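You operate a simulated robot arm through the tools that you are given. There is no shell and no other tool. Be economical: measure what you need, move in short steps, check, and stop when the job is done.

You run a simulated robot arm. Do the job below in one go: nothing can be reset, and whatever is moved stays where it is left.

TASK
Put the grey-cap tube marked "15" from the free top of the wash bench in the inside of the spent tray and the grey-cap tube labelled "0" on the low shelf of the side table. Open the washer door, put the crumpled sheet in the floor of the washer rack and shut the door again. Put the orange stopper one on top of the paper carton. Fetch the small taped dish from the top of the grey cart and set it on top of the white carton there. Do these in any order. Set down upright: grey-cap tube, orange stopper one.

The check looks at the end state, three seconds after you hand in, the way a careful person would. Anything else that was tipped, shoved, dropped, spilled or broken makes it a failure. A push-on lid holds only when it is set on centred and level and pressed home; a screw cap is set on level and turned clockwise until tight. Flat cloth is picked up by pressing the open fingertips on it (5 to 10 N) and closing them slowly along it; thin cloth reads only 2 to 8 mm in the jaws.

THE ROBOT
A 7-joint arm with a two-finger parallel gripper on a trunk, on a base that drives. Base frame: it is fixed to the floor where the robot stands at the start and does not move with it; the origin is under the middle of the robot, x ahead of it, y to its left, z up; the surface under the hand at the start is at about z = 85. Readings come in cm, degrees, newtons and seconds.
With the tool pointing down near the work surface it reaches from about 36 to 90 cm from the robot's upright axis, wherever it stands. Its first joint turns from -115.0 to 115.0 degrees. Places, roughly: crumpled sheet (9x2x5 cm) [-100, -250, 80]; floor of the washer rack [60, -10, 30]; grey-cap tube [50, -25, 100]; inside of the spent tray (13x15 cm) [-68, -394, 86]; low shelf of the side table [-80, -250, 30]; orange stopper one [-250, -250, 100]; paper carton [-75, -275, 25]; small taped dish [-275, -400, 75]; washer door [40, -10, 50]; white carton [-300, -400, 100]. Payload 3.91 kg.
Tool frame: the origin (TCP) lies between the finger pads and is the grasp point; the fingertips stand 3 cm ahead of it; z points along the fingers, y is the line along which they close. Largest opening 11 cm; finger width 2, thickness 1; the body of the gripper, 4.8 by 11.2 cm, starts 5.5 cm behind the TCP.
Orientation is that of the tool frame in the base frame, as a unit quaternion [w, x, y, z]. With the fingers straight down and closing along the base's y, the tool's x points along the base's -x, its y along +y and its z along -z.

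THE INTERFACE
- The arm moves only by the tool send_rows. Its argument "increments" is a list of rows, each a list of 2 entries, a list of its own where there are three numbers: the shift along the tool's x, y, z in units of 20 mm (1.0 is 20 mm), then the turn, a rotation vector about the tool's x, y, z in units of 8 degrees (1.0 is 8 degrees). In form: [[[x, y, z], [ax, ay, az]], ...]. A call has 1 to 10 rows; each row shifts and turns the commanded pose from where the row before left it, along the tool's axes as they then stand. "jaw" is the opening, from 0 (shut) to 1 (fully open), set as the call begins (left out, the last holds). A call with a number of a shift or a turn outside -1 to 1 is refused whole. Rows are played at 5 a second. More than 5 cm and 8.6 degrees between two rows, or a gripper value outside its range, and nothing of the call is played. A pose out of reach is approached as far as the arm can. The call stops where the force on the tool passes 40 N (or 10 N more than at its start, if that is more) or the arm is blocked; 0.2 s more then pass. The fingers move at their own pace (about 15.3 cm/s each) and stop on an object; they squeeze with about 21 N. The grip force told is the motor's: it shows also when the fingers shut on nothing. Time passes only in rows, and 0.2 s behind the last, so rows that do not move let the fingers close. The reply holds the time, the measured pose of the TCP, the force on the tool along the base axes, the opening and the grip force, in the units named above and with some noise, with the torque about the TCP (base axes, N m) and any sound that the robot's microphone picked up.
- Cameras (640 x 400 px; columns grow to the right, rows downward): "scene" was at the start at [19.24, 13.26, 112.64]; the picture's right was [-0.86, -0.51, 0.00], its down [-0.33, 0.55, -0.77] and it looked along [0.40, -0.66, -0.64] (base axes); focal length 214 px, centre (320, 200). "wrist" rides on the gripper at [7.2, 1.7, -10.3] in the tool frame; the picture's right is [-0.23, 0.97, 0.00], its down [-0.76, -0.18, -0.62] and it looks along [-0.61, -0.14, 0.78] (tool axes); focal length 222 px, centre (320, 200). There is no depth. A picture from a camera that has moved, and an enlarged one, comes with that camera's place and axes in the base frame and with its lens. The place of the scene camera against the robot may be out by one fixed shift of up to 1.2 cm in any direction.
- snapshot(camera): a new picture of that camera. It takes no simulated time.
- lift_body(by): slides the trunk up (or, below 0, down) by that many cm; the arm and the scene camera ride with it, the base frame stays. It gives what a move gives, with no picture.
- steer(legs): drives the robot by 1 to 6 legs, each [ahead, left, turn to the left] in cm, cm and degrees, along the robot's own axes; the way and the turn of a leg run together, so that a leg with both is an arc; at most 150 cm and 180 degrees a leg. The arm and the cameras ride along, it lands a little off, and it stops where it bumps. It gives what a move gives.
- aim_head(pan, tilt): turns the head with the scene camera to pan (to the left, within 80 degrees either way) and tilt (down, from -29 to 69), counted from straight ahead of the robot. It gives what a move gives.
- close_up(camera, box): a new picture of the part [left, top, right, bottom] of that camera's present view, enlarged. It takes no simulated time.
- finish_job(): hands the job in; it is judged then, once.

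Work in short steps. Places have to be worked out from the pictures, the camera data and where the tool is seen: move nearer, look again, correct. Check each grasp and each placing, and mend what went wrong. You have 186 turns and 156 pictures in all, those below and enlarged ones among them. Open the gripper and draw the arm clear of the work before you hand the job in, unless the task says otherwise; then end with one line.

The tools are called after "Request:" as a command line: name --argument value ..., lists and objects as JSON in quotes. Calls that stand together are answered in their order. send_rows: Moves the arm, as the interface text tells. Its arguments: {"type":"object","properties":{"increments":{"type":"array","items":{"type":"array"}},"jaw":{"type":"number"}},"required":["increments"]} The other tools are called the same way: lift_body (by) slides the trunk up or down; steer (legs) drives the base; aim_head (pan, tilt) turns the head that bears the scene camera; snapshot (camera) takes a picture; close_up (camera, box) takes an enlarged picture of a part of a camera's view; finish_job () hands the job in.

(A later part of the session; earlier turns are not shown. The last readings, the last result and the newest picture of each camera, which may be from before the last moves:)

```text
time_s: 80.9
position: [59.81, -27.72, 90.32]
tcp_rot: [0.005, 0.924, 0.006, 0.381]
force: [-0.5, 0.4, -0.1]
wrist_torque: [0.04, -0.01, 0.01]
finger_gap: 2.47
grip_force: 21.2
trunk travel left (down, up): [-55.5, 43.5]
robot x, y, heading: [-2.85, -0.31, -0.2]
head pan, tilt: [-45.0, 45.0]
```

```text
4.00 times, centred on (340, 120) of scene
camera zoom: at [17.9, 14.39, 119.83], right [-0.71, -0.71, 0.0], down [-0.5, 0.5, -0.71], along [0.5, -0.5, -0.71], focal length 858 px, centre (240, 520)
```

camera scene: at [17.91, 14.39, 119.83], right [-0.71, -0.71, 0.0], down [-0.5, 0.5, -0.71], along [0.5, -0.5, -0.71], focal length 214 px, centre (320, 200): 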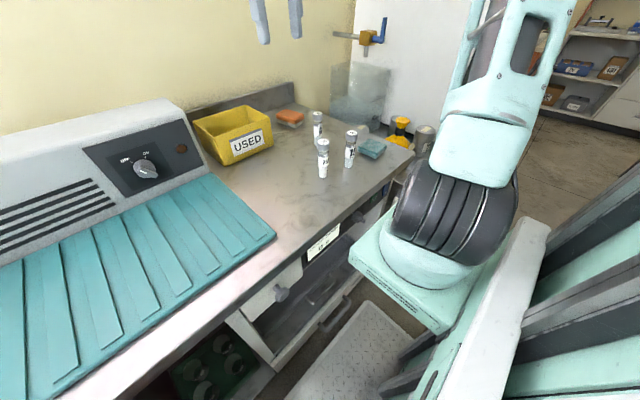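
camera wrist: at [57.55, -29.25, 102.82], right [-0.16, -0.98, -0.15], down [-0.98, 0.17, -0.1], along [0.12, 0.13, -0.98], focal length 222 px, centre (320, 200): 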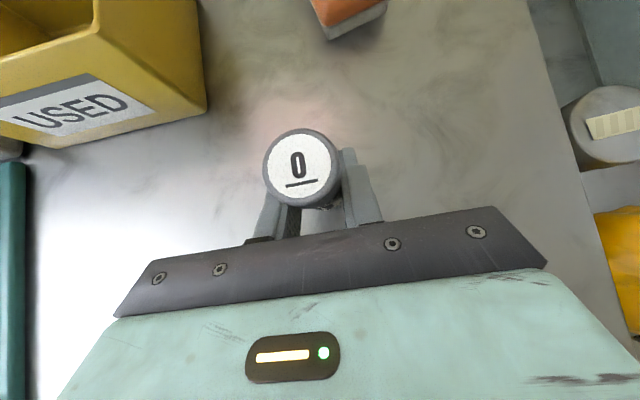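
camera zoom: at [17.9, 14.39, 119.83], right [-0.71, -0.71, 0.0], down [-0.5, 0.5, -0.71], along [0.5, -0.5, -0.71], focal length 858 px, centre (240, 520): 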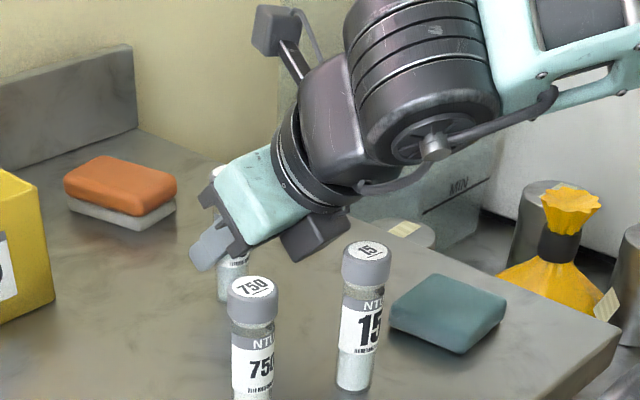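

Tube 0 is gripped (2.47 cm). I lift it and back away.

Request:
send_rows --increments '[[[0.88, 0, -0.88], [0, 0, 0]], [[0.88, 0, -0.88], [0, 0, 0]], [[0.88, 0, -0.88], [0, 0, 0]], [[0.88, 0, -0.88], [0, 0, 0]], [[0.88, 0, -0.88], [0, 0, 0]]]'

Request:
steer --legs '[[-72, 0, 0], [0, 0, -60]]'

Request:
aim_head --pan -15 --tilt 25

Request:
snapshot --camera "scene"

```text
time_s: 82.1
position: [59.83, -27.59, 102.81]
tcp_rot: [0.006, 0.924, 0.005, 0.382]
force: [-0.1, 0.0, -0.8]
wrist_torque: [-0.01, 0.03, -0.03]
finger_gap: 2.46
grip_force: 21.5
trunk travel left (down, up): [-55.5, 43.5]
robot x, y, heading: [-2.54, -0.56, -0.4]
head pan, tilt: [-45.0, 45.0]
```

```text
time_s: 88.6
position: [-65.45, -67.89, 102.78]
tcp_rot: [0.195, 0.803, -0.458, 0.327]
force: [0.2, -0.3, -0.1]
wrist_torque: [-0.01, -0.01, -0.04]
finger_gap: 2.45
grip_force: 20.9
trunk travel left (down, up): [-55.5, 43.5]
robot x, y, heading: [-73.22, -0.17, -60.3]
head pan, tilt: [-45.0, 45.0]
```

```text
time_s: 89.6
position: [-65.31, -68.03, 102.81]
tcp_rot: [0.195, 0.803, -0.457, 0.328]
force: [1.5, 0.3, 0.0]
wrist_torque: [0.01, -0.01, 0.03]
finger_gap: 2.48
grip_force: 20.8
trunk travel left (down, up): [-55.5, 43.5]
robot x, y, heading: [-73.21, 0.27, -60.3]
head pan, tilt: [-15.0, 25.0]
```

```text
125 pictures are left
camera scene: at [-45.25, -10.93, 122.88], right [-0.97, -0.26, 0.0], down [-0.11, 0.41, -0.91], along [0.23, -0.88, -0.42], focal length 214 px, centre (320, 200)
```

scene: 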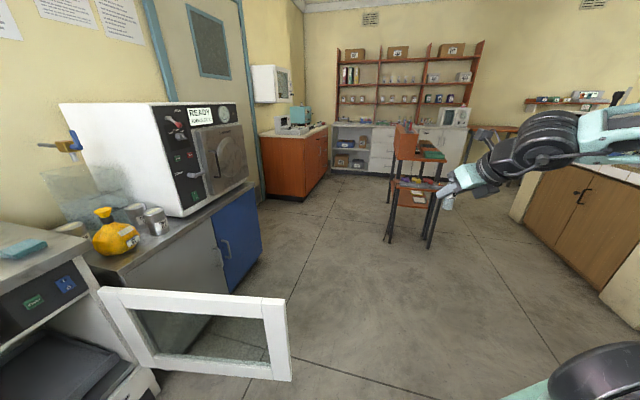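

The side table is ahead. I turn to face it (heading -90) and drive nearer for a look.

Request:
steer --legs '[[0, 0, -30], [105, 0, 0]]'

Request:
aim_head --pan 0 --tilt 28

Request:
snapshot --camera "scene"

```text
time_s: 96.5
position: [-101.78, -167.47, 102.73]
tcp_rot: [0.275, 0.655, -0.653, 0.264]
force: [0.2, 0.0, -1.0]
wrist_torque: [0.0, -0.02, 0.0]
finger_gap: 2.44
grip_force: 20.8
trunk travel left (down, up): [-55.5, 43.5]
robot x, y, heading: [-74.09, -105.07, -90.7]
head pan, tilt: [-15.0, 25.0]
```

```text
time_s: 97.2
position: [-101.74, -167.49, 102.7]
tcp_rot: [0.274, 0.655, -0.653, 0.264]
force: [0.0, -0.1, -0.4]
wrist_torque: [-0.03, -0.03, -0.01]
finger_gap: 2.48
grip_force: 21.1
trunk travel left (down, up): [-55.5, 43.5]
robot x, y, heading: [-73.71, -104.92, -90.4]
head pan, tilt: [0.0, 28.0]
```

```text
124 pictures are left
camera scene: at [-53.24, -128.44, 122.41], right [-1.0, 0.01, 0.0], down [0.0, 0.47, -0.88], along [-0.01, -0.88, -0.47], focal length 214 px, centre (320, 200)
```

scene: 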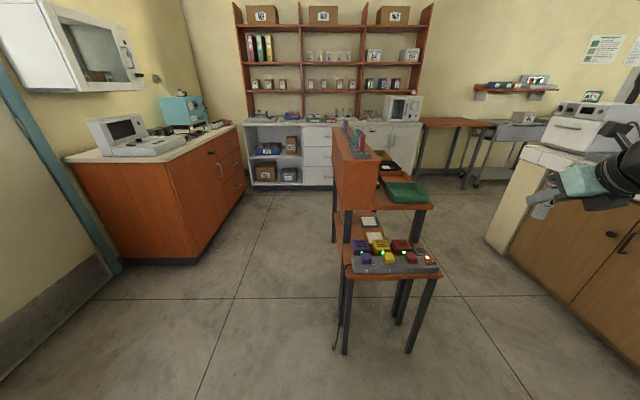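

Request:
close_up --camera "scene" --box '[310, 110, 460, 290]'

```text
2.22 times, centred on (385, 200) of scene
camera zoom: at [-53.24, -128.44, 122.41], right [-1.0, 0.01, 0.0], down [0.0, 0.47, -0.88], along [-0.01, -0.88, -0.47], focal length 477 px, centre (176, 200)
```

zoom: 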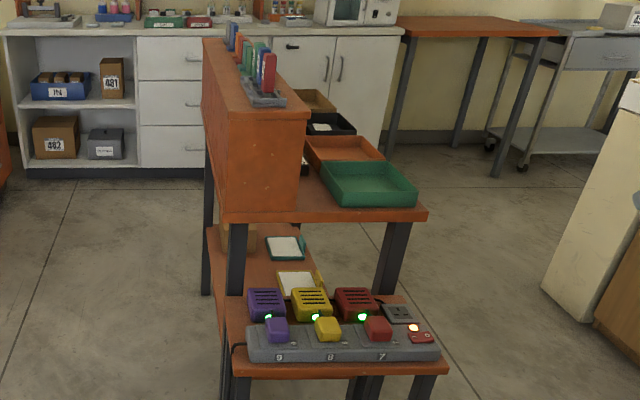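

The table stands at x about -67 to -100, with the hutch on its left side, so I'll work from its right (x≈-163) facing +x. I raise the trunk and drive there.

Request:
lift_body --by 25

Request:
steer --legs '[[0, -90, 0], [0, 0, 90]]'

Request:
aim_head --pan -60 --tilt 35

Request:
snapshot --camera "scene"

```text
time_s: 99.8
position: [-101.78, -167.45, 127.78]
tcp_rot: [0.275, 0.655, -0.653, 0.264]
force: [-0.2, -0.1, 0.2]
wrist_torque: [-0.04, 0.0, 0.02]
finger_gap: 2.49
grip_force: 21.1
trunk travel left (down, up): [-80.5, 18.5]
robot x, y, heading: [-74.18, -104.94, -90.5]
head pan, tilt: [0.0, 28.0]
```

```text
time_s: 104.1
position: [-186.86, -167.12, 127.81]
tcp_rot: [0.276, 0.657, -0.651, 0.263]
force: [-0.7, 0.2, -0.4]
wrist_torque: [-0.03, -0.01, 0.0]
finger_gap: 2.48
grip_force: 21.3
trunk travel left (down, up): [-80.5, 18.5]
robot x, y, heading: [-160.13, -104.27, -90.1]
head pan, tilt: [0.0, 28.0]
stopped in leg 1: the robot was blocked; the commanded pose is now the measured one
```

```text
time_s: 105.4
position: [-186.79, -167.15, 127.9]
tcp_rot: [0.276, 0.657, -0.65, 0.263]
force: [-0.1, 0.7, -0.3]
wrist_torque: [0.01, 0.04, 0.0]
finger_gap: 2.48
grip_force: 20.8
trunk travel left (down, up): [-80.5, 18.5]
robot x, y, heading: [-160.05, -104.47, -90.3]
head pan, tilt: [-60.0, 35.0]
```

```text
122 pictures are left
camera scene: at [-145.9, -123.09, 146.21], right [-0.5, 0.87, 0.0], down [0.49, 0.29, -0.82], along [-0.71, -0.41, -0.57], focal length 214 px, centre (320, 200)
```

scene: 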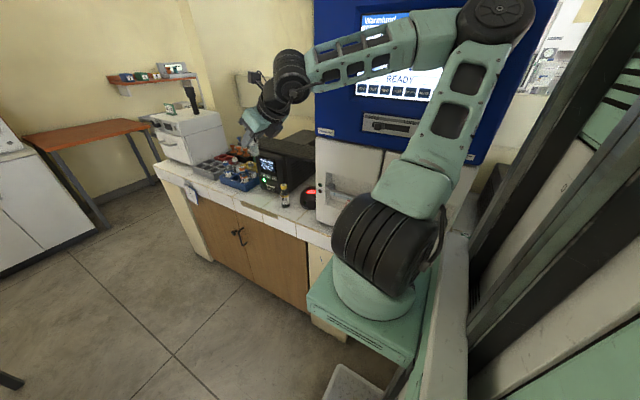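

The right side bumped the counter front at robot x=-160. I move off a bit, turn to heading 0 and look at the table from here.

Request:
steer --legs '[[0, 18, 0], [0, 0, 90]]'

Request:
steer --legs '[[0, -85, 0]]'

Request:
aim_head --pan -45 --tilt 40

Request:
snapshot --camera "scene"

```text
time_s: 110.8
position: [-79.53, -130.92, 127.72]
tcp_rot: [0.004, 0.925, 0.01, 0.381]
force: [0.0, 0.3, -1.2]
wrist_torque: [-0.01, -0.02, 0.04]
finger_gap: 2.48
grip_force: 20.8
trunk travel left (down, up): [-80.5, 18.5]
robot x, y, heading: [-142.56, -104.3, 0.6]
head pan, tilt: [-60.0, 35.0]
```

```text
time_s: 115.3
position: [-77.64, -215.05, 127.89]
tcp_rot: [0.003, 0.924, 0.015, 0.381]
force: [0.2, -0.6, -0.1]
wrist_torque: [-0.02, -0.01, 0.01]
finger_gap: 2.46
grip_force: 21.4
trunk travel left (down, up): [-80.5, 18.5]
robot x, y, heading: [-140.68, -189.29, 1.4]
head pan, tilt: [-60.0, 35.0]
```

```text
time_s: 116.1
position: [-77.75, -215.25, 127.71]
tcp_rot: [0.003, 0.924, 0.015, 0.382]
force: [-0.1, 0.6, 0.5]
wrist_torque: [-0.02, 0.01, 0.01]
finger_gap: 2.48
grip_force: 20.5
trunk travel left (down, up): [-80.5, 18.5]
robot x, y, heading: [-141.02, -189.2, 1.3]
head pan, tilt: [-45.0, 40.0]
```

```text
121 pictures are left
camera scene: at [-120.38, -174.36, 145.56], right [-0.69, -0.72, 0.0], down [-0.46, 0.44, -0.77], along [0.55, -0.53, -0.64], focal length 214 px, centre (320, 200)
```

scene: 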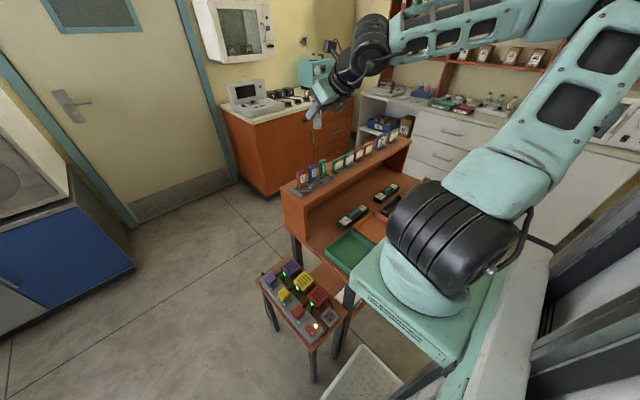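

The shoulder blocks the right part of the view. I move along further so the table lies ahead-left.

Request:
steer --legs '[[-8, 0, -1.3], [0, -75, 0]]'

Request:
aim_head --pan 10 --tilt 50

Request:
snapshot --camera "scene"

Request:
snapshot --camera "wrist"

```text
time_s: 120.8
position: [-86.09, -291.99, 127.79]
tcp_rot: [0.007, 0.924, 0.007, 0.382]
force: [0.2, 0.4, -0.3]
wrist_torque: [-0.04, 0.01, -0.02]
finger_gap: 2.47
grip_force: 21.4
trunk travel left (down, up): [-80.5, 18.5]
robot x, y, heading: [-149.06, -264.33, 0.4]
head pan, tilt: [-45.0, 40.0]
```

```text
time_s: 122.1
position: [-86.17, -291.97, 127.59]
tcp_rot: [0.006, 0.925, 0.007, 0.381]
force: [-0.1, 0.2, -1.0]
wrist_torque: [0.0, 0.01, 0.02]
finger_gap: 2.46
grip_force: 21.1
trunk travel left (down, up): [-80.5, 18.5]
robot x, y, heading: [-148.97, -265.16, 0.4]
head pan, tilt: [10.0, 50.0]
```

```text
120 pictures are left
camera scene: at [-126.6, -243.06, 144.14], right [0.18, -0.98, 0.0], down [-0.75, -0.14, -0.64], along [0.63, 0.11, -0.77], focal length 214 px, centre (320, 200)
```

scene: 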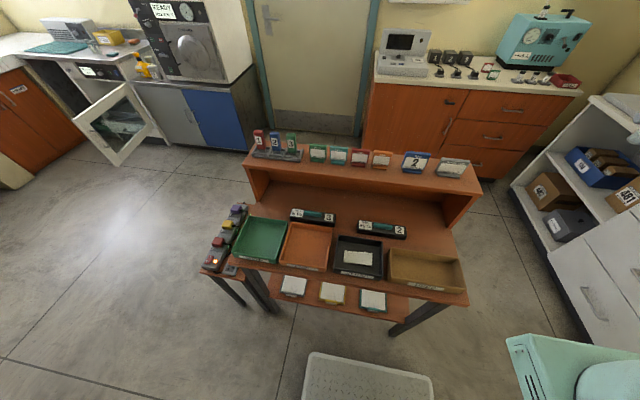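

```text
119 pictures are left
camera wrist: at [-88.42, -293.46, 140.22], right [-0.15, -0.98, -0.14], down [-0.98, 0.17, -0.1], along [0.12, 0.13, -0.98], focal length 222 px, centre (320, 200)
```

wrist: 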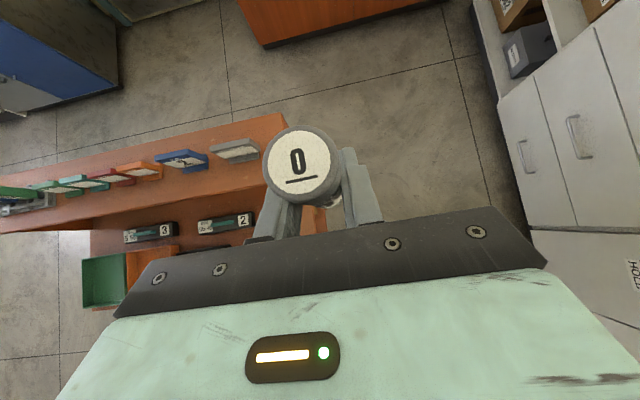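

Request:
close_up --camera "scene" --box '[220, 120, 500, 330]'

```text
1.90 times, centred on (360, 225) of scene
camera zoom: at [-126.6, -243.06, 144.14], right [0.18, -0.98, 0.0], down [-0.75, -0.14, -0.64], along [0.63, 0.11, -0.77], focal length 408 px, centre (244, 152)
```

zoom: 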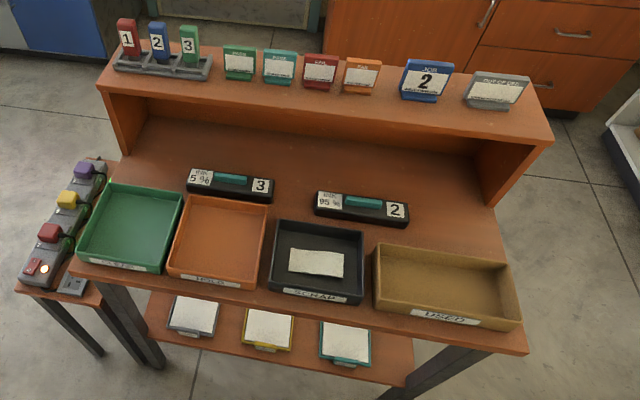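

The sheet lies in the black tray at about (-94.5,-250), and the low shelf with three card holders is below. I back up a bit, then lower the trunk to see the shelf.

Request:
steer --legs '[[-18, 0, 0]]'

Request:
lift_body --by -40

Request:
lift_body --by -28

Request:
aim_head --pan -5 --tilt 40

Request:
snapshot --camera "scene"

```text
time_s: 123.6
position: [-104.46, -292.03, 127.74]
tcp_rot: [0.006, 0.924, 0.006, 0.381]
force: [-0.9, -0.5, -1.0]
wrist_torque: [-0.02, -0.02, 0.03]
finger_gap: 2.45
grip_force: 20.9
trunk travel left (down, up): [-80.5, 18.5]
robot x, y, heading: [-167.05, -265.17, 0.4]
head pan, tilt: [10.0, 50.0]
```

```text
time_s: 127.4
position: [-104.49, -292.14, 87.79]
tcp_rot: [0.006, 0.924, 0.007, 0.381]
force: [-0.4, -0.7, -1.3]
wrist_torque: [-0.01, 0.0, 0.02]
finger_gap: 2.49
grip_force: 20.9
trunk travel left (down, up): [-40.5, 58.5]
robot x, y, heading: [-167.08, -265.22, 0.5]
head pan, tilt: [10.0, 50.0]
```

```text
time_s: 130.2
position: [-104.34, -292.1, 59.81]
tcp_rot: [0.006, 0.924, 0.007, 0.382]
force: [0.4, 0.4, -0.9]
wrist_torque: [-0.01, 0.01, 0.02]
finger_gap: 2.48
grip_force: 21.2
trunk travel left (down, up): [-12.5, 86.5]
robot x, y, heading: [-167.26, -265.35, 0.3]
head pan, tilt: [10.0, 50.0]
```

```text
time_s: 131.0
position: [-104.45, -292.05, 59.61]
tcp_rot: [0.006, 0.924, 0.007, 0.381]
force: [0.4, 1.2, 0.3]
wrist_torque: [-0.03, -0.02, 0.01]
finger_gap: 2.47
grip_force: 21.1
trunk travel left (down, up): [-12.5, 86.5]
robot x, y, heading: [-167.32, -265.18, 0.3]
head pan, tilt: [-5.0, 40.0]
```

```text
117 pictures are left
camera scene: at [-143.95, -245.22, 77.55], right [-0.08, -1.0, 0.0], down [-0.64, 0.05, -0.77], along [0.76, -0.06, -0.64], focal length 214 px, centre (320, 200)
```

scene: 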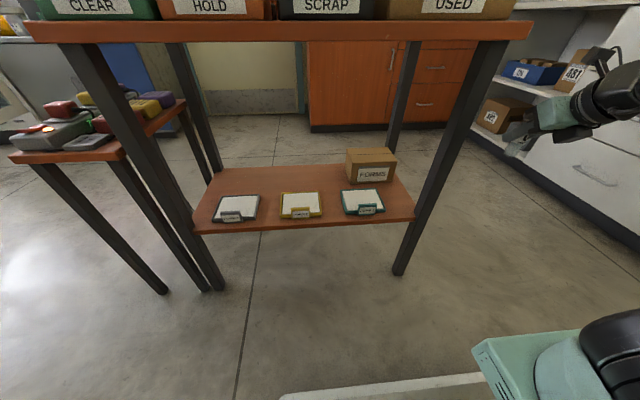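

The shelf is at z≈30, x -100..-63, with the FORMS carton at back right. I'll set tube 0 in the gap between the grey and yellow holders, about (-90,-233.5), retracting the hand a little and shifting left.

Request:
send_rows --increments '[[[-1, 0, -1], [0, 0, 0]], [[-1, 0, -1], [0, 0, 0]], [[-1, 0, -1], [0, 0, 0]]]'

Request:
steer --legs '[[0, 58.5, 0]]'

Request:
lift_body --by -10

Request:
snapshot --camera "wrist"

Request:
aim_head --pan -40 --tilt 40

Request:
snapshot --camera "scene"

```text
time_s: 131.8
position: [-112.96, -292.04, 59.7]
tcp_rot: [0.006, 0.924, 0.008, 0.382]
force: [0.5, -0.5, -0.2]
wrist_torque: [-0.02, -0.05, 0.01]
finger_gap: 2.47
grip_force: 20.6
trunk travel left (down, up): [-12.5, 86.5]
robot x, y, heading: [-167.17, -265.09, -0.0]
head pan, tilt: [-5.0, 40.0]
```

```text
time_s: 135.2
position: [-113.13, -233.06, 59.85]
tcp_rot: [0.006, 0.925, 0.006, 0.381]
force: [0.0, 0.3, -1.0]
wrist_torque: [-0.05, 0.0, 0.0]
finger_gap: 2.46
grip_force: 20.8
trunk travel left (down, up): [-12.5, 86.5]
robot x, y, heading: [-167.2, -205.9, 0.2]
head pan, tilt: [-5.0, 40.0]
```

```text
time_s: 136.5
position: [-113.2, -233.06, 49.7]
tcp_rot: [0.007, 0.924, 0.005, 0.381]
force: [0.8, 0.2, -0.6]
wrist_torque: [0.0, -0.01, 0.01]
finger_gap: 2.45
grip_force: 20.7
trunk travel left (down, up): [-2.5, 96.5]
robot x, y, heading: [-167.8, -206.08, 0.1]
head pan, tilt: [-5.0, 40.0]
```

```text
116 pictures are left
camera wrist: at [-115.51, -234.54, 62.22], right [-0.16, -0.98, -0.14], down [-0.98, 0.17, -0.1], along [0.12, 0.13, -0.98], focal length 222 px, centre (320, 200)
```

wrist: 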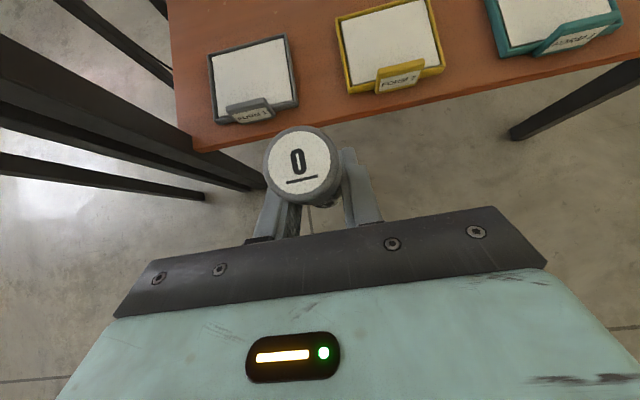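

```text
time_s: 137.5
position: [-113.29, -232.96, 49.65]
tcp_rot: [0.006, 0.925, 0.006, 0.381]
force: [-0.4, -0.1, -0.3]
wrist_torque: [-0.03, 0.0, 0.04]
finger_gap: 2.45
grip_force: 20.5
trunk travel left (down, up): [-2.5, 96.5]
robot x, y, heading: [-167.14, -206.21, -0.0]
head pan, tilt: [-40.0, 40.0]
```

```text
115 pictures are left
camera scene: at [-146.02, -190.8, 67.55], right [-0.64, -0.77, 0.0], down [-0.49, 0.41, -0.77], along [0.59, -0.49, -0.64], focal length 214 px, centre (320, 200)
```

scene: 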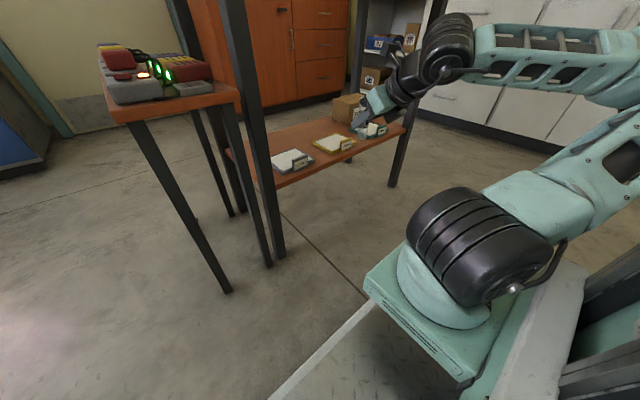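

The gap centre is y≈-233.2 and x≈-91, matching the current y. I lower a bit and then advance over the gap.

Request:
send_rows --increments '[[[-0.77, 0, 0.77], [0, 0, 0]], [[-0.77, 0, 0.77], [0, 0, 0]], [[-0.77, 0, 0.77], [0, 0, 0]], [[-0.77, 0, 0.77], [0, 0, 0]]]'

Request:
send_rows --increments '[[[1, 0, 1], [0, 0, 0]], [[1, 0, 1], [0, 0, 0]], [[1, 0, 1], [0, 0, 0]], [[1, 0, 1], [0, 0, 0]], [[1, 0, 1], [0, 0, 0]], [[1, 0, 1], [0, 0, 0]], [[1, 0, 1], [0, 0, 0]], [[1, 0, 1], [0, 0, 0]]]'

Request:
snapshot --camera "wrist"

Request:
close_up --camera "scene" --box '[220, 60, 460, 210]'

```text
time_s: 138.5
position: [-111.42, -234.6, 42.3]
tcp_rot: [0.005, 0.925, 0.006, 0.38]
force: [-0.4, 0.2, 0.3]
wrist_torque: [-0.03, 0.02, 0.01]
finger_gap: 2.48
grip_force: 20.9
out of reach, approached as far as the arm can: row 2, 3, 4
trunk travel left (down, up): [-2.5, 96.5]
robot x, y, heading: [-167.17, -205.76, 0.3]
head pan, tilt: [-40.0, 40.0]
```

```text
time_s: 140.3
position: [-88.87, -234.66, 42.31]
tcp_rot: [0.007, 0.925, 0.004, 0.381]
force: [0.1, 0.1, -1.1]
wrist_torque: [0.01, -0.01, 0.01]
finger_gap: 2.48
grip_force: 21.0
trunk travel left (down, up): [-2.5, 96.5]
robot x, y, heading: [-167.39, -206.15, 0.1]
head pan, tilt: [-40.0, 40.0]
```

```text
114 pictures are left
camera wrist: at [-91.13, -236.19, 54.76], right [-0.16, -0.98, -0.14], down [-0.98, 0.17, -0.1], along [0.12, 0.13, -0.98], focal length 222 px, centre (320, 200)
```

wrist: 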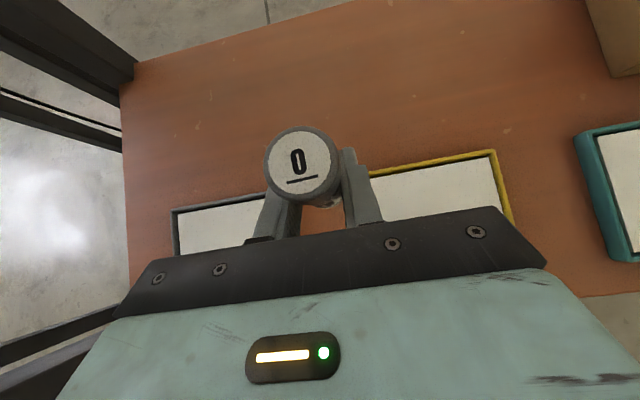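

```text
2.67 times, centred on (340, 135) of scene
camera zoom: at [-146.02, -190.81, 67.55], right [-0.64, -0.77, 0.0], down [-0.49, 0.41, -0.77], along [0.59, -0.49, -0.64], focal length 572 px, centre (267, 373)
```

zoom: 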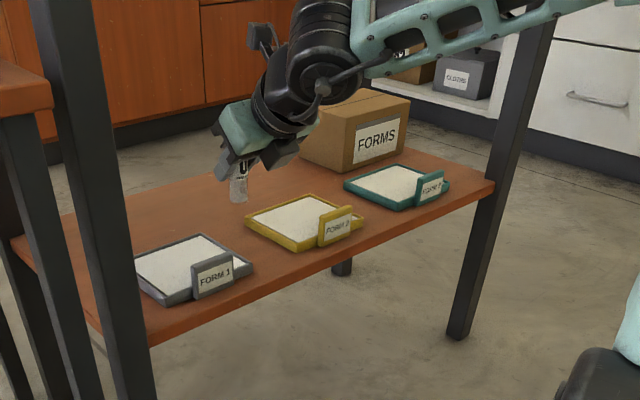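

I go 5.7 cm further so that the tube stands behind the form trays, and descend until contact.

Request:
send_rows --increments '[[[1, -0.4, 1], [0, 0, 0]], [[1, -0.4, 1], [0, 0, 0]], [[-0.6, 0, 0.6], [0, 0, 0]], [[-0.6, 0, 0.6], [0, 0, 0]], [[-0.6, 0, 0.6], [0, 0, 0]]]'

Request:
close_up --camera "scene" --box '[220, 60, 460, 210]'

```text
time_s: 141.5
position: [-83.08, -233.08, 37.29]
tcp_rot: [0.006, 0.923, 0.006, 0.384]
force: [0.2, -1.5, 14.1]
wrist_torque: [-0.19, -0.07, -0.14]
finger_gap: 2.48
grip_force: 21.3
trunk travel left (down, up): [-2.5, 96.5]
robot x, y, heading: [-167.72, -206.04, 0.2]
head pan, tilt: [-40.0, 40.0]
```

```text
2.67 times, centred on (340, 135) of scene
camera zoom: at [-146.06, -190.79, 67.61], right [-0.64, -0.77, 0.0], down [-0.49, 0.41, -0.77], along [0.59, -0.49, -0.64], focal length 572 px, centre (267, 373)
```

zoom: 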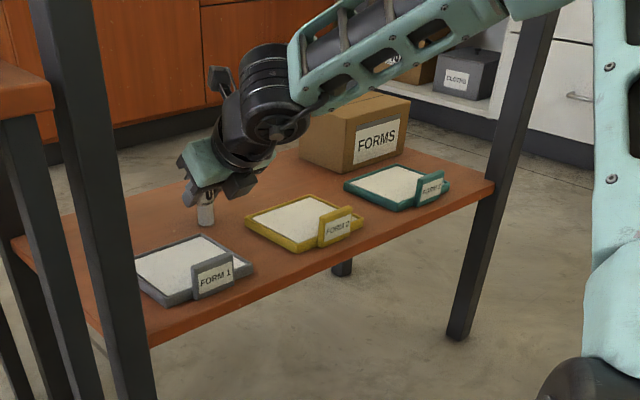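

Contact with the shelf (14 N). I open the fingers and withdraw up and back.

Request:
send_rows --increments '[[[0, 0, 0], [0, 0, 0]], [[0, 0, 0], [0, 0, 0]]]' --jaw 0.5

Request:
send_rows --increments '[[[0, 0, -1], [0, 0, 0]], [[0, 0, -1], [0, 0, 0]], [[0, 0, -1], [0, 0, 0]], [[0, 0, -1], [0, 0, 0]], [[-1, 0, -1], [0, 0, 0]], [[-1, 0, -1], [0, 0, 0]], [[-1, 0, -1], [0, 0, 0]], [[-1, 0, -1], [0, 0, 0]], [[-1, 0, -1], [0, 0, 0]], [[-1, 0, -1], [0, 0, 0]]]'

Request:
close_up --camera "scene" --box '[220, 60, 460, 210]'

```text
time_s: 142.1
position: [-83.16, -233.09, 36.99]
tcp_rot: [0.006, 0.925, 0.005, 0.381]
force: [-0.2, -0.2, -0.7]
wrist_torque: [0.01, 0.01, 0.0]
finger_gap: 5.5
grip_force: 0.0
trunk travel left (down, up): [-2.5, 96.5]
robot x, y, heading: [-167.29, -205.87, -0.1]
head pan, tilt: [-40.0, 40.0]
```

```text
time_s: 144.3
position: [-105.73, -233.04, 42.77]
tcp_rot: [0.006, 0.925, 0.005, 0.381]
force: [0.2, 0.3, 0.0]
wrist_torque: [0.0, 0.01, 0.02]
finger_gap: 5.5
grip_force: 0.0
trunk travel left (down, up): [-2.5, 96.5]
robot x, y, heading: [-167.67, -205.87, 0.2]
head pan, tilt: [-40.0, 40.0]
```

```text
2.67 times, centred on (340, 135) of scene
camera zoom: at [-146.02, -190.8, 67.55], right [-0.64, -0.77, 0.0], down [-0.49, 0.41, -0.77], along [0.59, -0.49, -0.64], focal length 572 px, centre (267, 373)
```

zoom: 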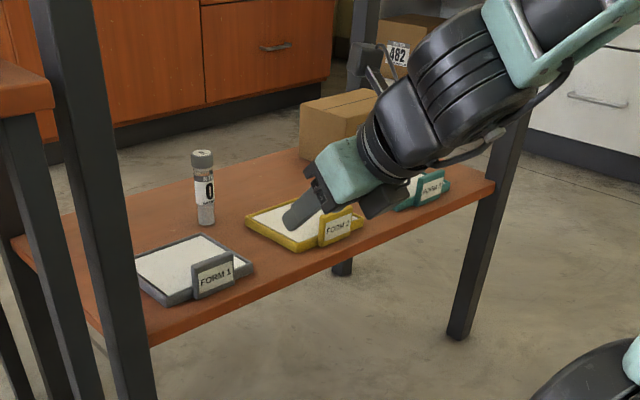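

Tube 0 stands upright on the shelf. I raise the trunk and shift right to look down into the SCRAP tray with the wrist camera.

Request:
lift_body --by 40

Request:
lift_body --by 22

Request:
steer --legs '[[0, -17, 0]]'

Request:
send_rows --increments '[[[1, 0, 0.5], [0, -1, 0]], [[1, 0, 0.5], [0, -1, 0]], [[0, 0, 0], [0, -1, 0]], [[0, 0, 0], [0, -1, 0]], [[0, 0, 0], [0, -1, 0]], [[0, 0, 0], [0, -0.62, 0]]]' --jaw 1

Request:
snapshot --camera "wrist"

```text
time_s: 147.3
position: [-106.32, -233.01, 76.82]
tcp_rot: [0.002, 0.927, 0.002, 0.375]
force: [-6.2, 0.7, -0.6]
wrist_torque: [-0.04, 0.07, -0.16]
finger_gap: 5.48
grip_force: 0.0
trunk travel left (down, up): [-37.0, 62.0]
robot x, y, heading: [-167.22, -205.94, 0.0]
head pan, tilt: [-40.0, 40.0]
stopped: the force on the tool passed its limit at 89 N (the readings are from after the stop); the commanded pose is now the measured one
```

```text
time_s: 149.6
position: [-106.44, -232.98, 98.8]
tcp_rot: [0.004, 0.927, 0.001, 0.375]
force: [-0.9, 0.2, 0.3]
wrist_torque: [0.0, 0.01, -0.04]
finger_gap: 5.49
grip_force: 0.1
trunk travel left (down, up): [-59.0, 40.0]
robot x, y, heading: [-167.41, -206.1, 0.1]
head pan, tilt: [-40.0, 40.0]
```

```text
time_s: 151.1
position: [-106.19, -249.89, 98.85]
tcp_rot: [0.002, 0.927, 0.003, 0.376]
force: [0.2, 0.5, -0.3]
wrist_torque: [-0.01, 0.0, 0.01]
finger_gap: 5.52
grip_force: 0.2
trunk travel left (down, up): [-59.0, 40.0]
robot x, y, heading: [-167.51, -222.93, 0.6]
head pan, tilt: [-40.0, 40.0]
```

```text
time_s: 152.5
position: [-102.72, -249.44, 99.0]
tcp_rot: [-0.008, 1.0, 0.009, 0.028]
force: [0.1, 0.0, 0.7]
wrist_torque: [-0.02, -0.03, -0.04]
finger_gap: 11.0
grip_force: 0.0
out of reach, approached as far as the arm can: row 1, 2
trunk travel left (down, up): [-59.0, 40.0]
robot x, y, heading: [-167.48, -222.89, 0.5]
head pan, tilt: [-40.0, 40.0]
```

```text
110 pictures are left
camera wrist: at [-96.21, -251.14, 109.72], right [-0.21, -0.98, -0.03], down [-0.8, 0.15, 0.58], along [-0.56, 0.14, -0.81], focal length 222 px, centre (320, 200)
```

wrist: 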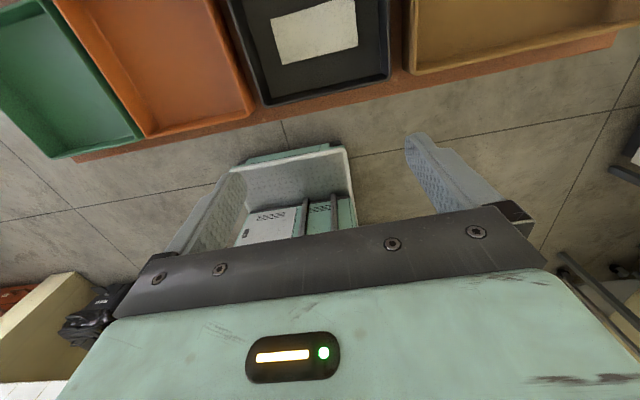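

The lift bumped something (89 N) at z≈77, probably the table's front lip. I check that nothing moved.

Request:
aim_head --pan -10 --tilt 50

Request:
snapshot --camera "scene"

```text
time_s: 153.4
position: [-102.68, -249.32, 98.95]
tcp_rot: [-0.008, 0.999, 0.01, 0.029]
force: [0.2, 0.3, 0.7]
wrist_torque: [0.02, 0.01, 0.01]
finger_gap: 11.01
grip_force: 0.0
trunk travel left (down, up): [-59.0, 40.0]
robot x, y, heading: [-167.25, -222.99, 0.3]
head pan, tilt: [-10.0, 50.0]
```

```text
109 pictures are left
camera scene: at [-144.96, -203.74, 122.65], right [-0.17, -0.99, 0.0], down [-0.75, 0.13, -0.64], along [0.63, -0.11, -0.77], focal length 214 px, centre (320, 200)
```

scene: 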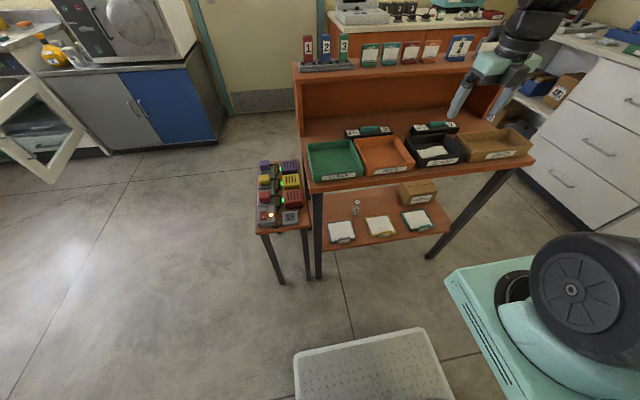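

Request:
close_up --camera "scene" --box '[270, 100, 550, 270]'

```text
2.29 times, centred on (410, 185) of scene
camera zoom: at [-144.96, -203.74, 122.65], right [-0.17, -0.99, 0.0], down [-0.75, 0.13, -0.64], along [0.63, -0.11, -0.77], focal length 490 px, centre (114, 234)
```

zoom: 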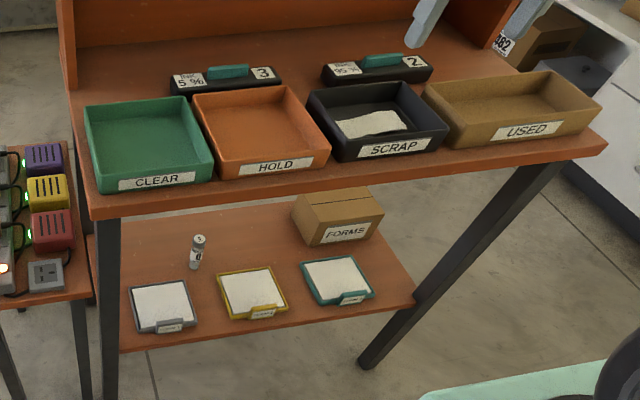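

Nothing was disturbed. The sheet is centred near (-95,-250), 9 cm along y and 5 cm along x; I roll the hand so that the fingers close along x.

Request:
send_rows --increments '[[[0, 0, 0], [0, -0.4, 0]], [[0, 0, 0], [0, 0, -1]], [[0, 0, 0], [0, 0, -1]], [[0, 0, 0], [0, 0, -1]], [[0, 0, 0], [0, 0, -1]], [[0, 0, 0], [0, 0, -1]], [[0, 0, 0], [0, 0, -1]], [[0, 0, 0], [0, 0, -1]], [[0, 0, 0], [0, 0, -1]], [[0, 0, 0], [0, 0, -1]]]' --jaw 0.65

Request:
send_rows --increments '[[[0, 0, 0], [0, 0, -1]], [[0, 0, 0], [0, 0, -1]], [[0, 0, 0], [0, 0, -0.2]]]'

Request:
snapshot --camera "wrist"

```text
time_s: 155.6
position: [-102.73, -249.3, 99.07]
tcp_rot: [-0.006, 0.802, 0.597, 0.006]
force: [-0.4, 0.2, 0.0]
wrist_torque: [-0.02, -0.04, 0.0]
finger_gap: 7.15
grip_force: 0.0
trunk travel left (down, up): [-59.0, 40.0]
robot x, y, heading: [-166.91, -222.82, 0.4]
head pan, tilt: [-10.0, 50.0]
```

```text
time_s: 156.4
position: [-102.81, -249.37, 98.89]
tcp_rot: [-0.005, 0.702, 0.712, 0.005]
force: [-1.0, 0.3, 0.6]
wrist_torque: [0.0, -0.01, -0.01]
finger_gap: 7.13
grip_force: 0.0
trunk travel left (down, up): [-59.0, 40.0]
robot x, y, heading: [-167.15, -222.88, 0.2]
head pan, tilt: [-10.0, 50.0]
```

```text
107 pictures are left
camera wrist: at [-101.3, -242.25, 109.43], right [0.98, -0.21, 0.0], down [-0.17, -0.77, 0.61], along [-0.13, -0.6, -0.79], focal length 222 px, centre (320, 200)
```

wrist: 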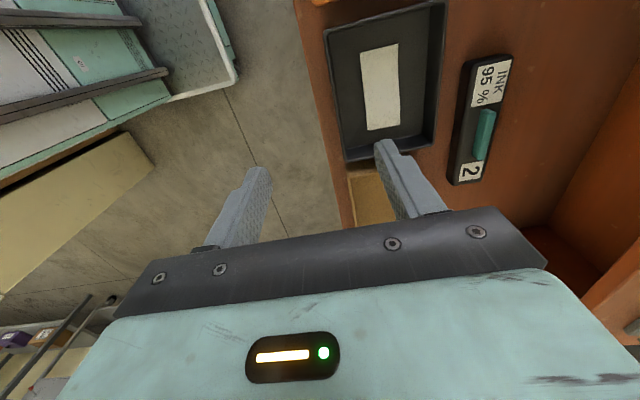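

Sheet centre ≈(-95.1,-249.5). I move above it with the jaw at 5.8 cm and descend to z≈85.

Request:
send_rows --increments '[[[0, 0.98, 0], [0, 0, 0]], [[0, 0.98, 0], [0, 0, 0]], [[0, 0.98, 0], [0, 0, 0]], [[0, 0.98, 0], [0, 0, 0]], [[0, 0, 1], [0, 0, 0]], [[0, 0, 1], [0, 0, 0]], [[0, 0, 1], [0, 0, 0]], [[0, 0, 1], [0, 0, 0]], [[0, 0, 1], [0, 0, 0]], [[0, 0, 1], [0, 0, 0]]]' --jaw 0.53

Request:
snapshot --camera "wrist"

```text
time_s: 158.6
position: [-94.84, -249.21, 86.82]
tcp_rot: [-0.005, 0.703, 0.711, 0.007]
force: [-0.1, 0.2, 0.8]
wrist_torque: [0.03, -0.02, -0.04]
finger_gap: 5.81
grip_force: 0.1
trunk travel left (down, up): [-59.0, 40.0]
robot x, y, heading: [-167.66, -222.97, 0.6]
head pan, tilt: [-10.0, 50.0]
```

```text
106 pictures are left
camera wrist: at [-93.38, -242.06, 97.41], right [0.98, -0.21, 0.0], down [-0.17, -0.77, 0.61], along [-0.13, -0.6, -0.79], focal length 222 px, centre (320, 200)
```

wrist: 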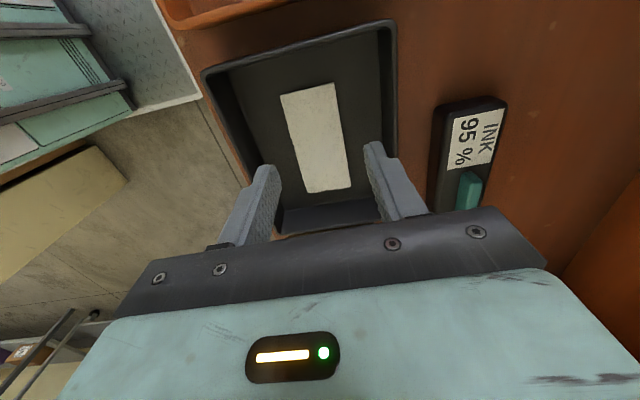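

Aligned. I descend slowly until the tips touch the tray floor.

Request:
send_rows --increments '[[[0, -0.15, 0.5], [0, 0, 0]], [[0, 0, 0.5], [0, 0, 0]], [[0, 0, 0.5], [0, 0, 0]], [[0, 0, 0.3], [0, 0, 0]], [[0, 0, 0.2], [0, 0, 0]], [[0, 0, 0.2], [0, 0, 0]]]'

Request:
snapshot --camera "wrist"

```text
time_s: 160.0
position: [-95.11, -249.07, 82.5]
tcp_rot: [-0.005, 0.702, 0.712, 0.005]
force: [1.6, 0.4, -0.2]
wrist_torque: [-0.04, -0.01, -0.01]
finger_gap: 5.85
grip_force: 0.0
trunk travel left (down, up): [-59.0, 40.0]
robot x, y, heading: [-167.55, -222.54, 0.4]
head pan, tilt: [-10.0, 50.0]
```

```text
105 pictures are left
camera wrist: at [-93.69, -241.94, 92.93], right [0.98, -0.21, 0.0], down [-0.17, -0.77, 0.61], along [-0.13, -0.6, -0.79], focal length 222 px, centre (320, 200)
```

wrist: 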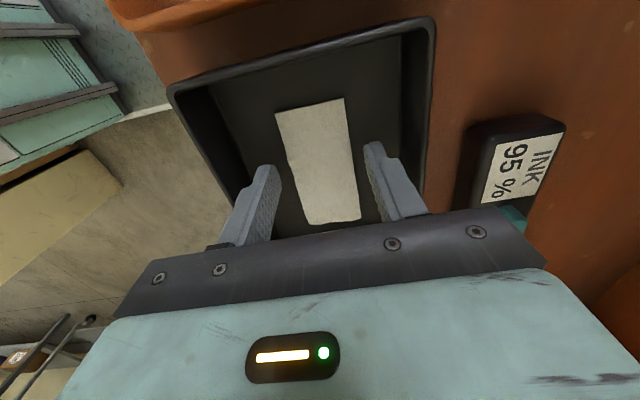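

The sheet surface is near z≈78.5. I lower further in small steps.

Request:
send_rows --increments '[[[0, 0, 0.25], [0, 0, 0]], [[0, 0, 0.25], [0, 0, 0]], [[0, 0, 0.15], [0, 0, 0]], [[0, 0, 0.15], [0, 0, 0]], [[0, 0, 0.15], [0, 0, 0]]]'

Request:
snapshot --camera "wrist"

```text
time_s: 161.0
position: [-95.13, -248.91, 81.6]
tcp_rot: [-0.002, 0.703, 0.711, 0.009]
force: [-6.7, 3.7, 23.4]
wrist_torque: [-0.14, 0.96, -0.24]
finger_gap: 6.09
grip_force: 2.6
trunk travel left (down, up): [-59.0, 40.0]
robot x, y, heading: [-167.17, -222.84, 0.4]
head pan, tilt: [-10.0, 50.0]
stopped in row 4: the force on the tool passed its limit at 45 N (the readings are from after the stop); the commanded pose is now the measured one
```

```text
104 pictures are left
camera wrist: at [-93.65, -241.9, 92.03], right [0.98, -0.22, 0.01], down [-0.17, -0.77, 0.61], along [-0.13, -0.6, -0.79], focal length 222 px, centre (320, 200)
```

wrist: 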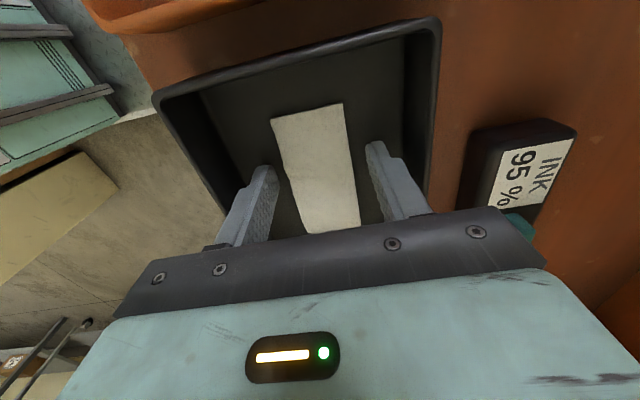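

The tips touched the tray floor (z≈78.6). I raise 3 mm and close.

Request:
send_rows --increments '[[[0, 0, -0.15], [0, 0, 0]], [[0, 0, 0], [0, 0, 0]]]'

Request:
send_rows --increments '[[[0, 0, 0], [0, 0, 0]], [[0, 0, 0], [0, 0, 0]], [[0, 0, 0], [0, 0, 0]], [[0, 0, 0], [0, 0, 0]]]' --jaw 0

Request:
send_rows --increments '[[[0, 0, -0.5], [0, 0, 0]], [[0, 0, -1], [0, 0, 0]], [[0, 0, -1], [0, 0, 0]], [[0, 0, -1], [0, 0, 0]], [[0, 0, -1], [0, 0, 0]], [[0, 0, -1], [0, 0, 0]], [[0, 0, -1], [0, 0, 0]], [[0, 0, -1], [0, 0, 0]]]'

Request:
snapshot --camera "wrist"

```text
time_s: 161.6
position: [-95.05, -249.13, 81.69]
tcp_rot: [-0.002, 0.703, 0.711, 0.008]
force: [0.4, -0.2, 0.1]
wrist_torque: [0.01, 0.0, 0.02]
finger_gap: 5.84
grip_force: 0.0
trunk travel left (down, up): [-59.0, 40.0]
robot x, y, heading: [-167.6, -223.54, 0.4]
head pan, tilt: [-10.0, 50.0]
```

```text
time_s: 162.6
position: [-95.0, -249.12, 81.67]
tcp_rot: [-0.003, 0.703, 0.711, 0.008]
force: [-0.3, -0.5, 0.1]
wrist_torque: [0.01, -0.01, -0.01]
finger_gap: 4.16
grip_force: 20.9
trunk travel left (down, up): [-59.0, 40.0]
robot x, y, heading: [-167.66, -222.91, 0.0]
head pan, tilt: [-10.0, 50.0]
```

```text
time_s: 164.4
position: [-95.12, -249.32, 96.73]
tcp_rot: [-0.003, 0.702, 0.712, 0.007]
force: [0.6, -0.7, -0.2]
wrist_torque: [0.03, -0.04, 0.02]
finger_gap: 4.15
grip_force: 21.4
trunk travel left (down, up): [-59.0, 40.0]
robot x, y, heading: [-167.31, -223.08, 0.5]
head pan, tilt: [-10.0, 50.0]
```

```text
103 pictures are left
camera wrist: at [-93.76, -242.18, 107.22], right [0.98, -0.22, 0.0], down [-0.17, -0.77, 0.61], along [-0.13, -0.6, -0.79], focal length 222 px, centre (320, 200)
```

wrist: 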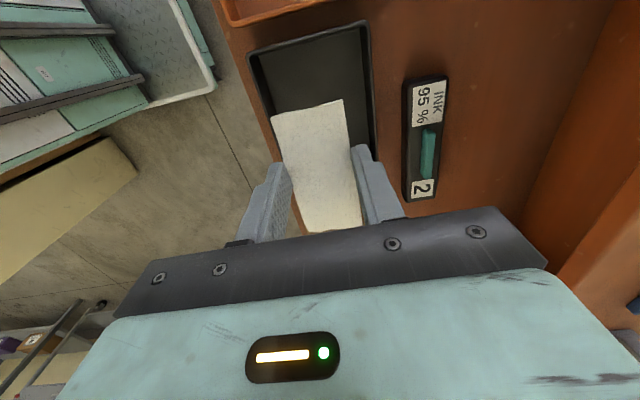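

The sheet is held (4.15 cm). I lift and drive back to the front of the washer.

Request:
lift_body --by 18

Request:
steer --legs '[[0, 150, 0], [0, 87, 0], [100, 0, 0]]'

Request:
aim_head --pan -20 --tilt 45

Request:
snapshot --camera "scene"

```text
time_s: 166.4
position: [-95.13, -249.17, 114.81]
tcp_rot: [-0.003, 0.702, 0.712, 0.009]
force: [0.7, -0.3, 0.2]
wrist_torque: [0.01, -0.02, 0.03]
finger_gap: 4.15
grip_force: 21.2
trunk travel left (down, up): [-77.0, 22.0]
robot x, y, heading: [-167.05, -222.94, -0.1]
head pan, tilt: [-10.0, 50.0]
```

```text
time_s: 182.8
position: [2.78, -4.27, 114.67]
tcp_rot: [-0.003, 0.683, 0.731, 0.009]
force: [-0.1, 0.2, -0.2]
wrist_torque: [0.0, -0.01, -0.02]
finger_gap: 4.13
grip_force: 20.6
trunk travel left (down, up): [-77.0, 22.0]
robot x, y, heading: [-71.0, 17.92, 3.4]
head pan, tilt: [-10.0, 50.0]
```

```text
time_s: 183.6
position: [2.78, -4.37, 114.87]
tcp_rot: [-0.002, 0.683, 0.731, 0.008]
force: [-0.7, -0.3, -0.1]
wrist_torque: [0.01, 0.01, -0.02]
finger_gap: 4.14
grip_force: 20.9
trunk travel left (down, up): [-77.0, 22.0]
robot x, y, heading: [-70.51, 17.93, 3.4]
head pan, tilt: [-20.0, 45.0]
```

```text
102 pictures are left
camera scene: at [-49.31, 37.01, 141.34], right [-0.28, -0.96, 0.0], down [-0.68, 0.2, -0.71], along [0.68, -0.2, -0.71], focal length 214 px, centre (320, 200)
```

scene: 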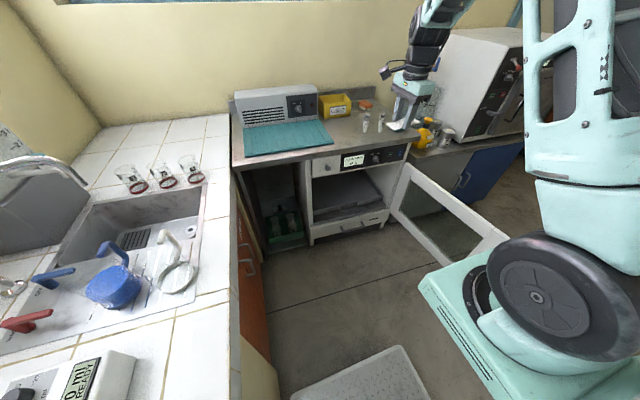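

I correct the heading, tilt the hand 45° forward, and lower the trunk.

Request:
steer --legs '[[0, -4, -3.4]]'

Request:
send_rows --increments '[[[0, 0, 0], [-1, 0, 0]], [[0, 0, 0], [-1, 0, 0]], [[0, 0, 0], [-1, 0, 0]], [[0, 0, 0], [-1, 0, 0]], [[0, 0, 0], [-1, 0, 0]], [[0, 0, 0], [-0.62, 0, 0]]]'

Request:
lift_body --by -40

Request:
lift_body --by -28

Request:
aim_head --pan -10 --tilt 20

Request:
snapshot --camera "scene"

Request:
snapshot --camera "wrist"

```text
time_s: 184.4
position: [1.38, -12.64, 114.74]
tcp_rot: [-0.003, 0.704, 0.71, 0.009]
force: [1.0, 1.2, -0.8]
wrist_torque: [0.02, 0.02, 0.0]
finger_gap: 4.14
grip_force: 20.7
trunk travel left (down, up): [-77.0, 22.0]
robot x, y, heading: [-70.4, 14.04, -0.1]
head pan, tilt: [-20.0, 45.0]
```

```text
time_s: 185.8
position: [1.3, -12.64, 114.47]
tcp_rot: [0.267, 0.653, 0.653, 0.275]
force: [-1.1, -1.7, 4.5]
wrist_torque: [0.13, 0.18, 0.07]
finger_gap: 4.16
grip_force: 21.4
trunk travel left (down, up): [-77.0, 22.0]
robot x, y, heading: [-70.63, 14.11, 0.0]
head pan, tilt: [-20.0, 45.0]
```

```text
time_s: 189.7
position: [1.37, -12.74, 74.72]
tcp_rot: [0.268, 0.652, 0.652, 0.279]
force: [0.3, 0.4, 0.7]
wrist_torque: [0.0, -0.02, 0.0]
finger_gap: 4.17
grip_force: 21.2
trunk travel left (down, up): [-37.0, 62.0]
robot x, y, heading: [-70.45, 13.65, 0.1]
head pan, tilt: [-20.0, 45.0]
```

```text
time_s: 192.5
position: [1.33, -12.6, 46.74]
tcp_rot: [0.267, 0.652, 0.652, 0.279]
force: [0.4, 0.8, -0.2]
wrist_torque: [-0.01, 0.0, 0.03]
finger_gap: 4.16
grip_force: 20.8
trunk travel left (down, up): [-9.0, 90.0]
robot x, y, heading: [-70.34, 13.75, -0.1]
head pan, tilt: [-20.0, 45.0]
```

```text
time_s: 193.4
position: [1.45, -12.66, 46.7]
tcp_rot: [0.267, 0.652, 0.653, 0.279]
force: [0.4, -0.3, -0.5]
wrist_torque: [0.02, 0.0, 0.04]
finger_gap: 4.16
grip_force: 20.9
trunk travel left (down, up): [-9.0, 90.0]
robot x, y, heading: [-70.62, 14.11, -0.1]
head pan, tilt: [-10.0, 20.0]
```

```text
101 pictures are left
camera scene: at [-46.56, 32.91, 77.2], right [-0.17, -0.98, 0.0], down [-0.34, 0.06, -0.94], along [0.93, -0.16, -0.34], focal length 214 px, centre (320, 200)
```

scene: 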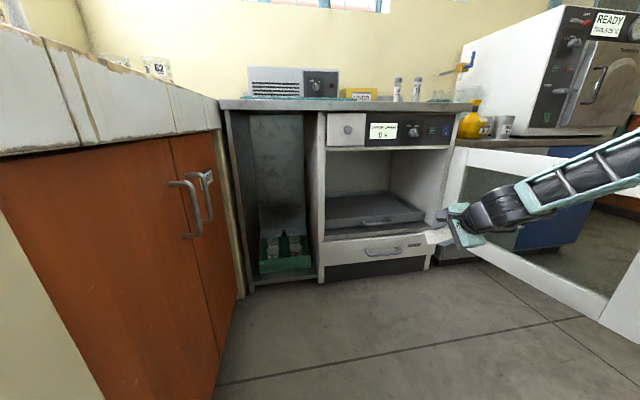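

```text
100 pictures are left
camera wrist: at [-4.92, -5.59, 55.32], right [0.69, -0.23, 0.69], down [-0.56, -0.77, 0.3], along [0.46, -0.59, -0.66], focal length 222 px, centre (320, 200)
```

wrist: 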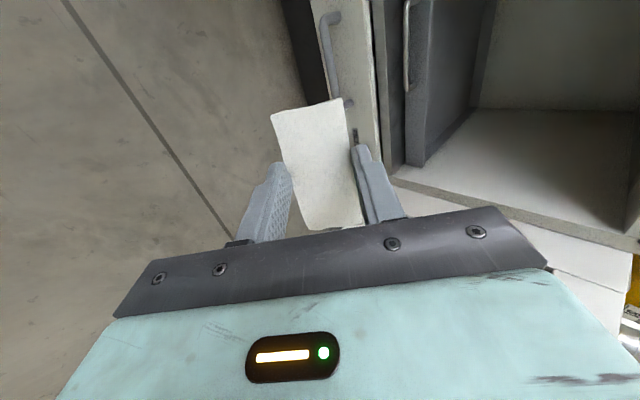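

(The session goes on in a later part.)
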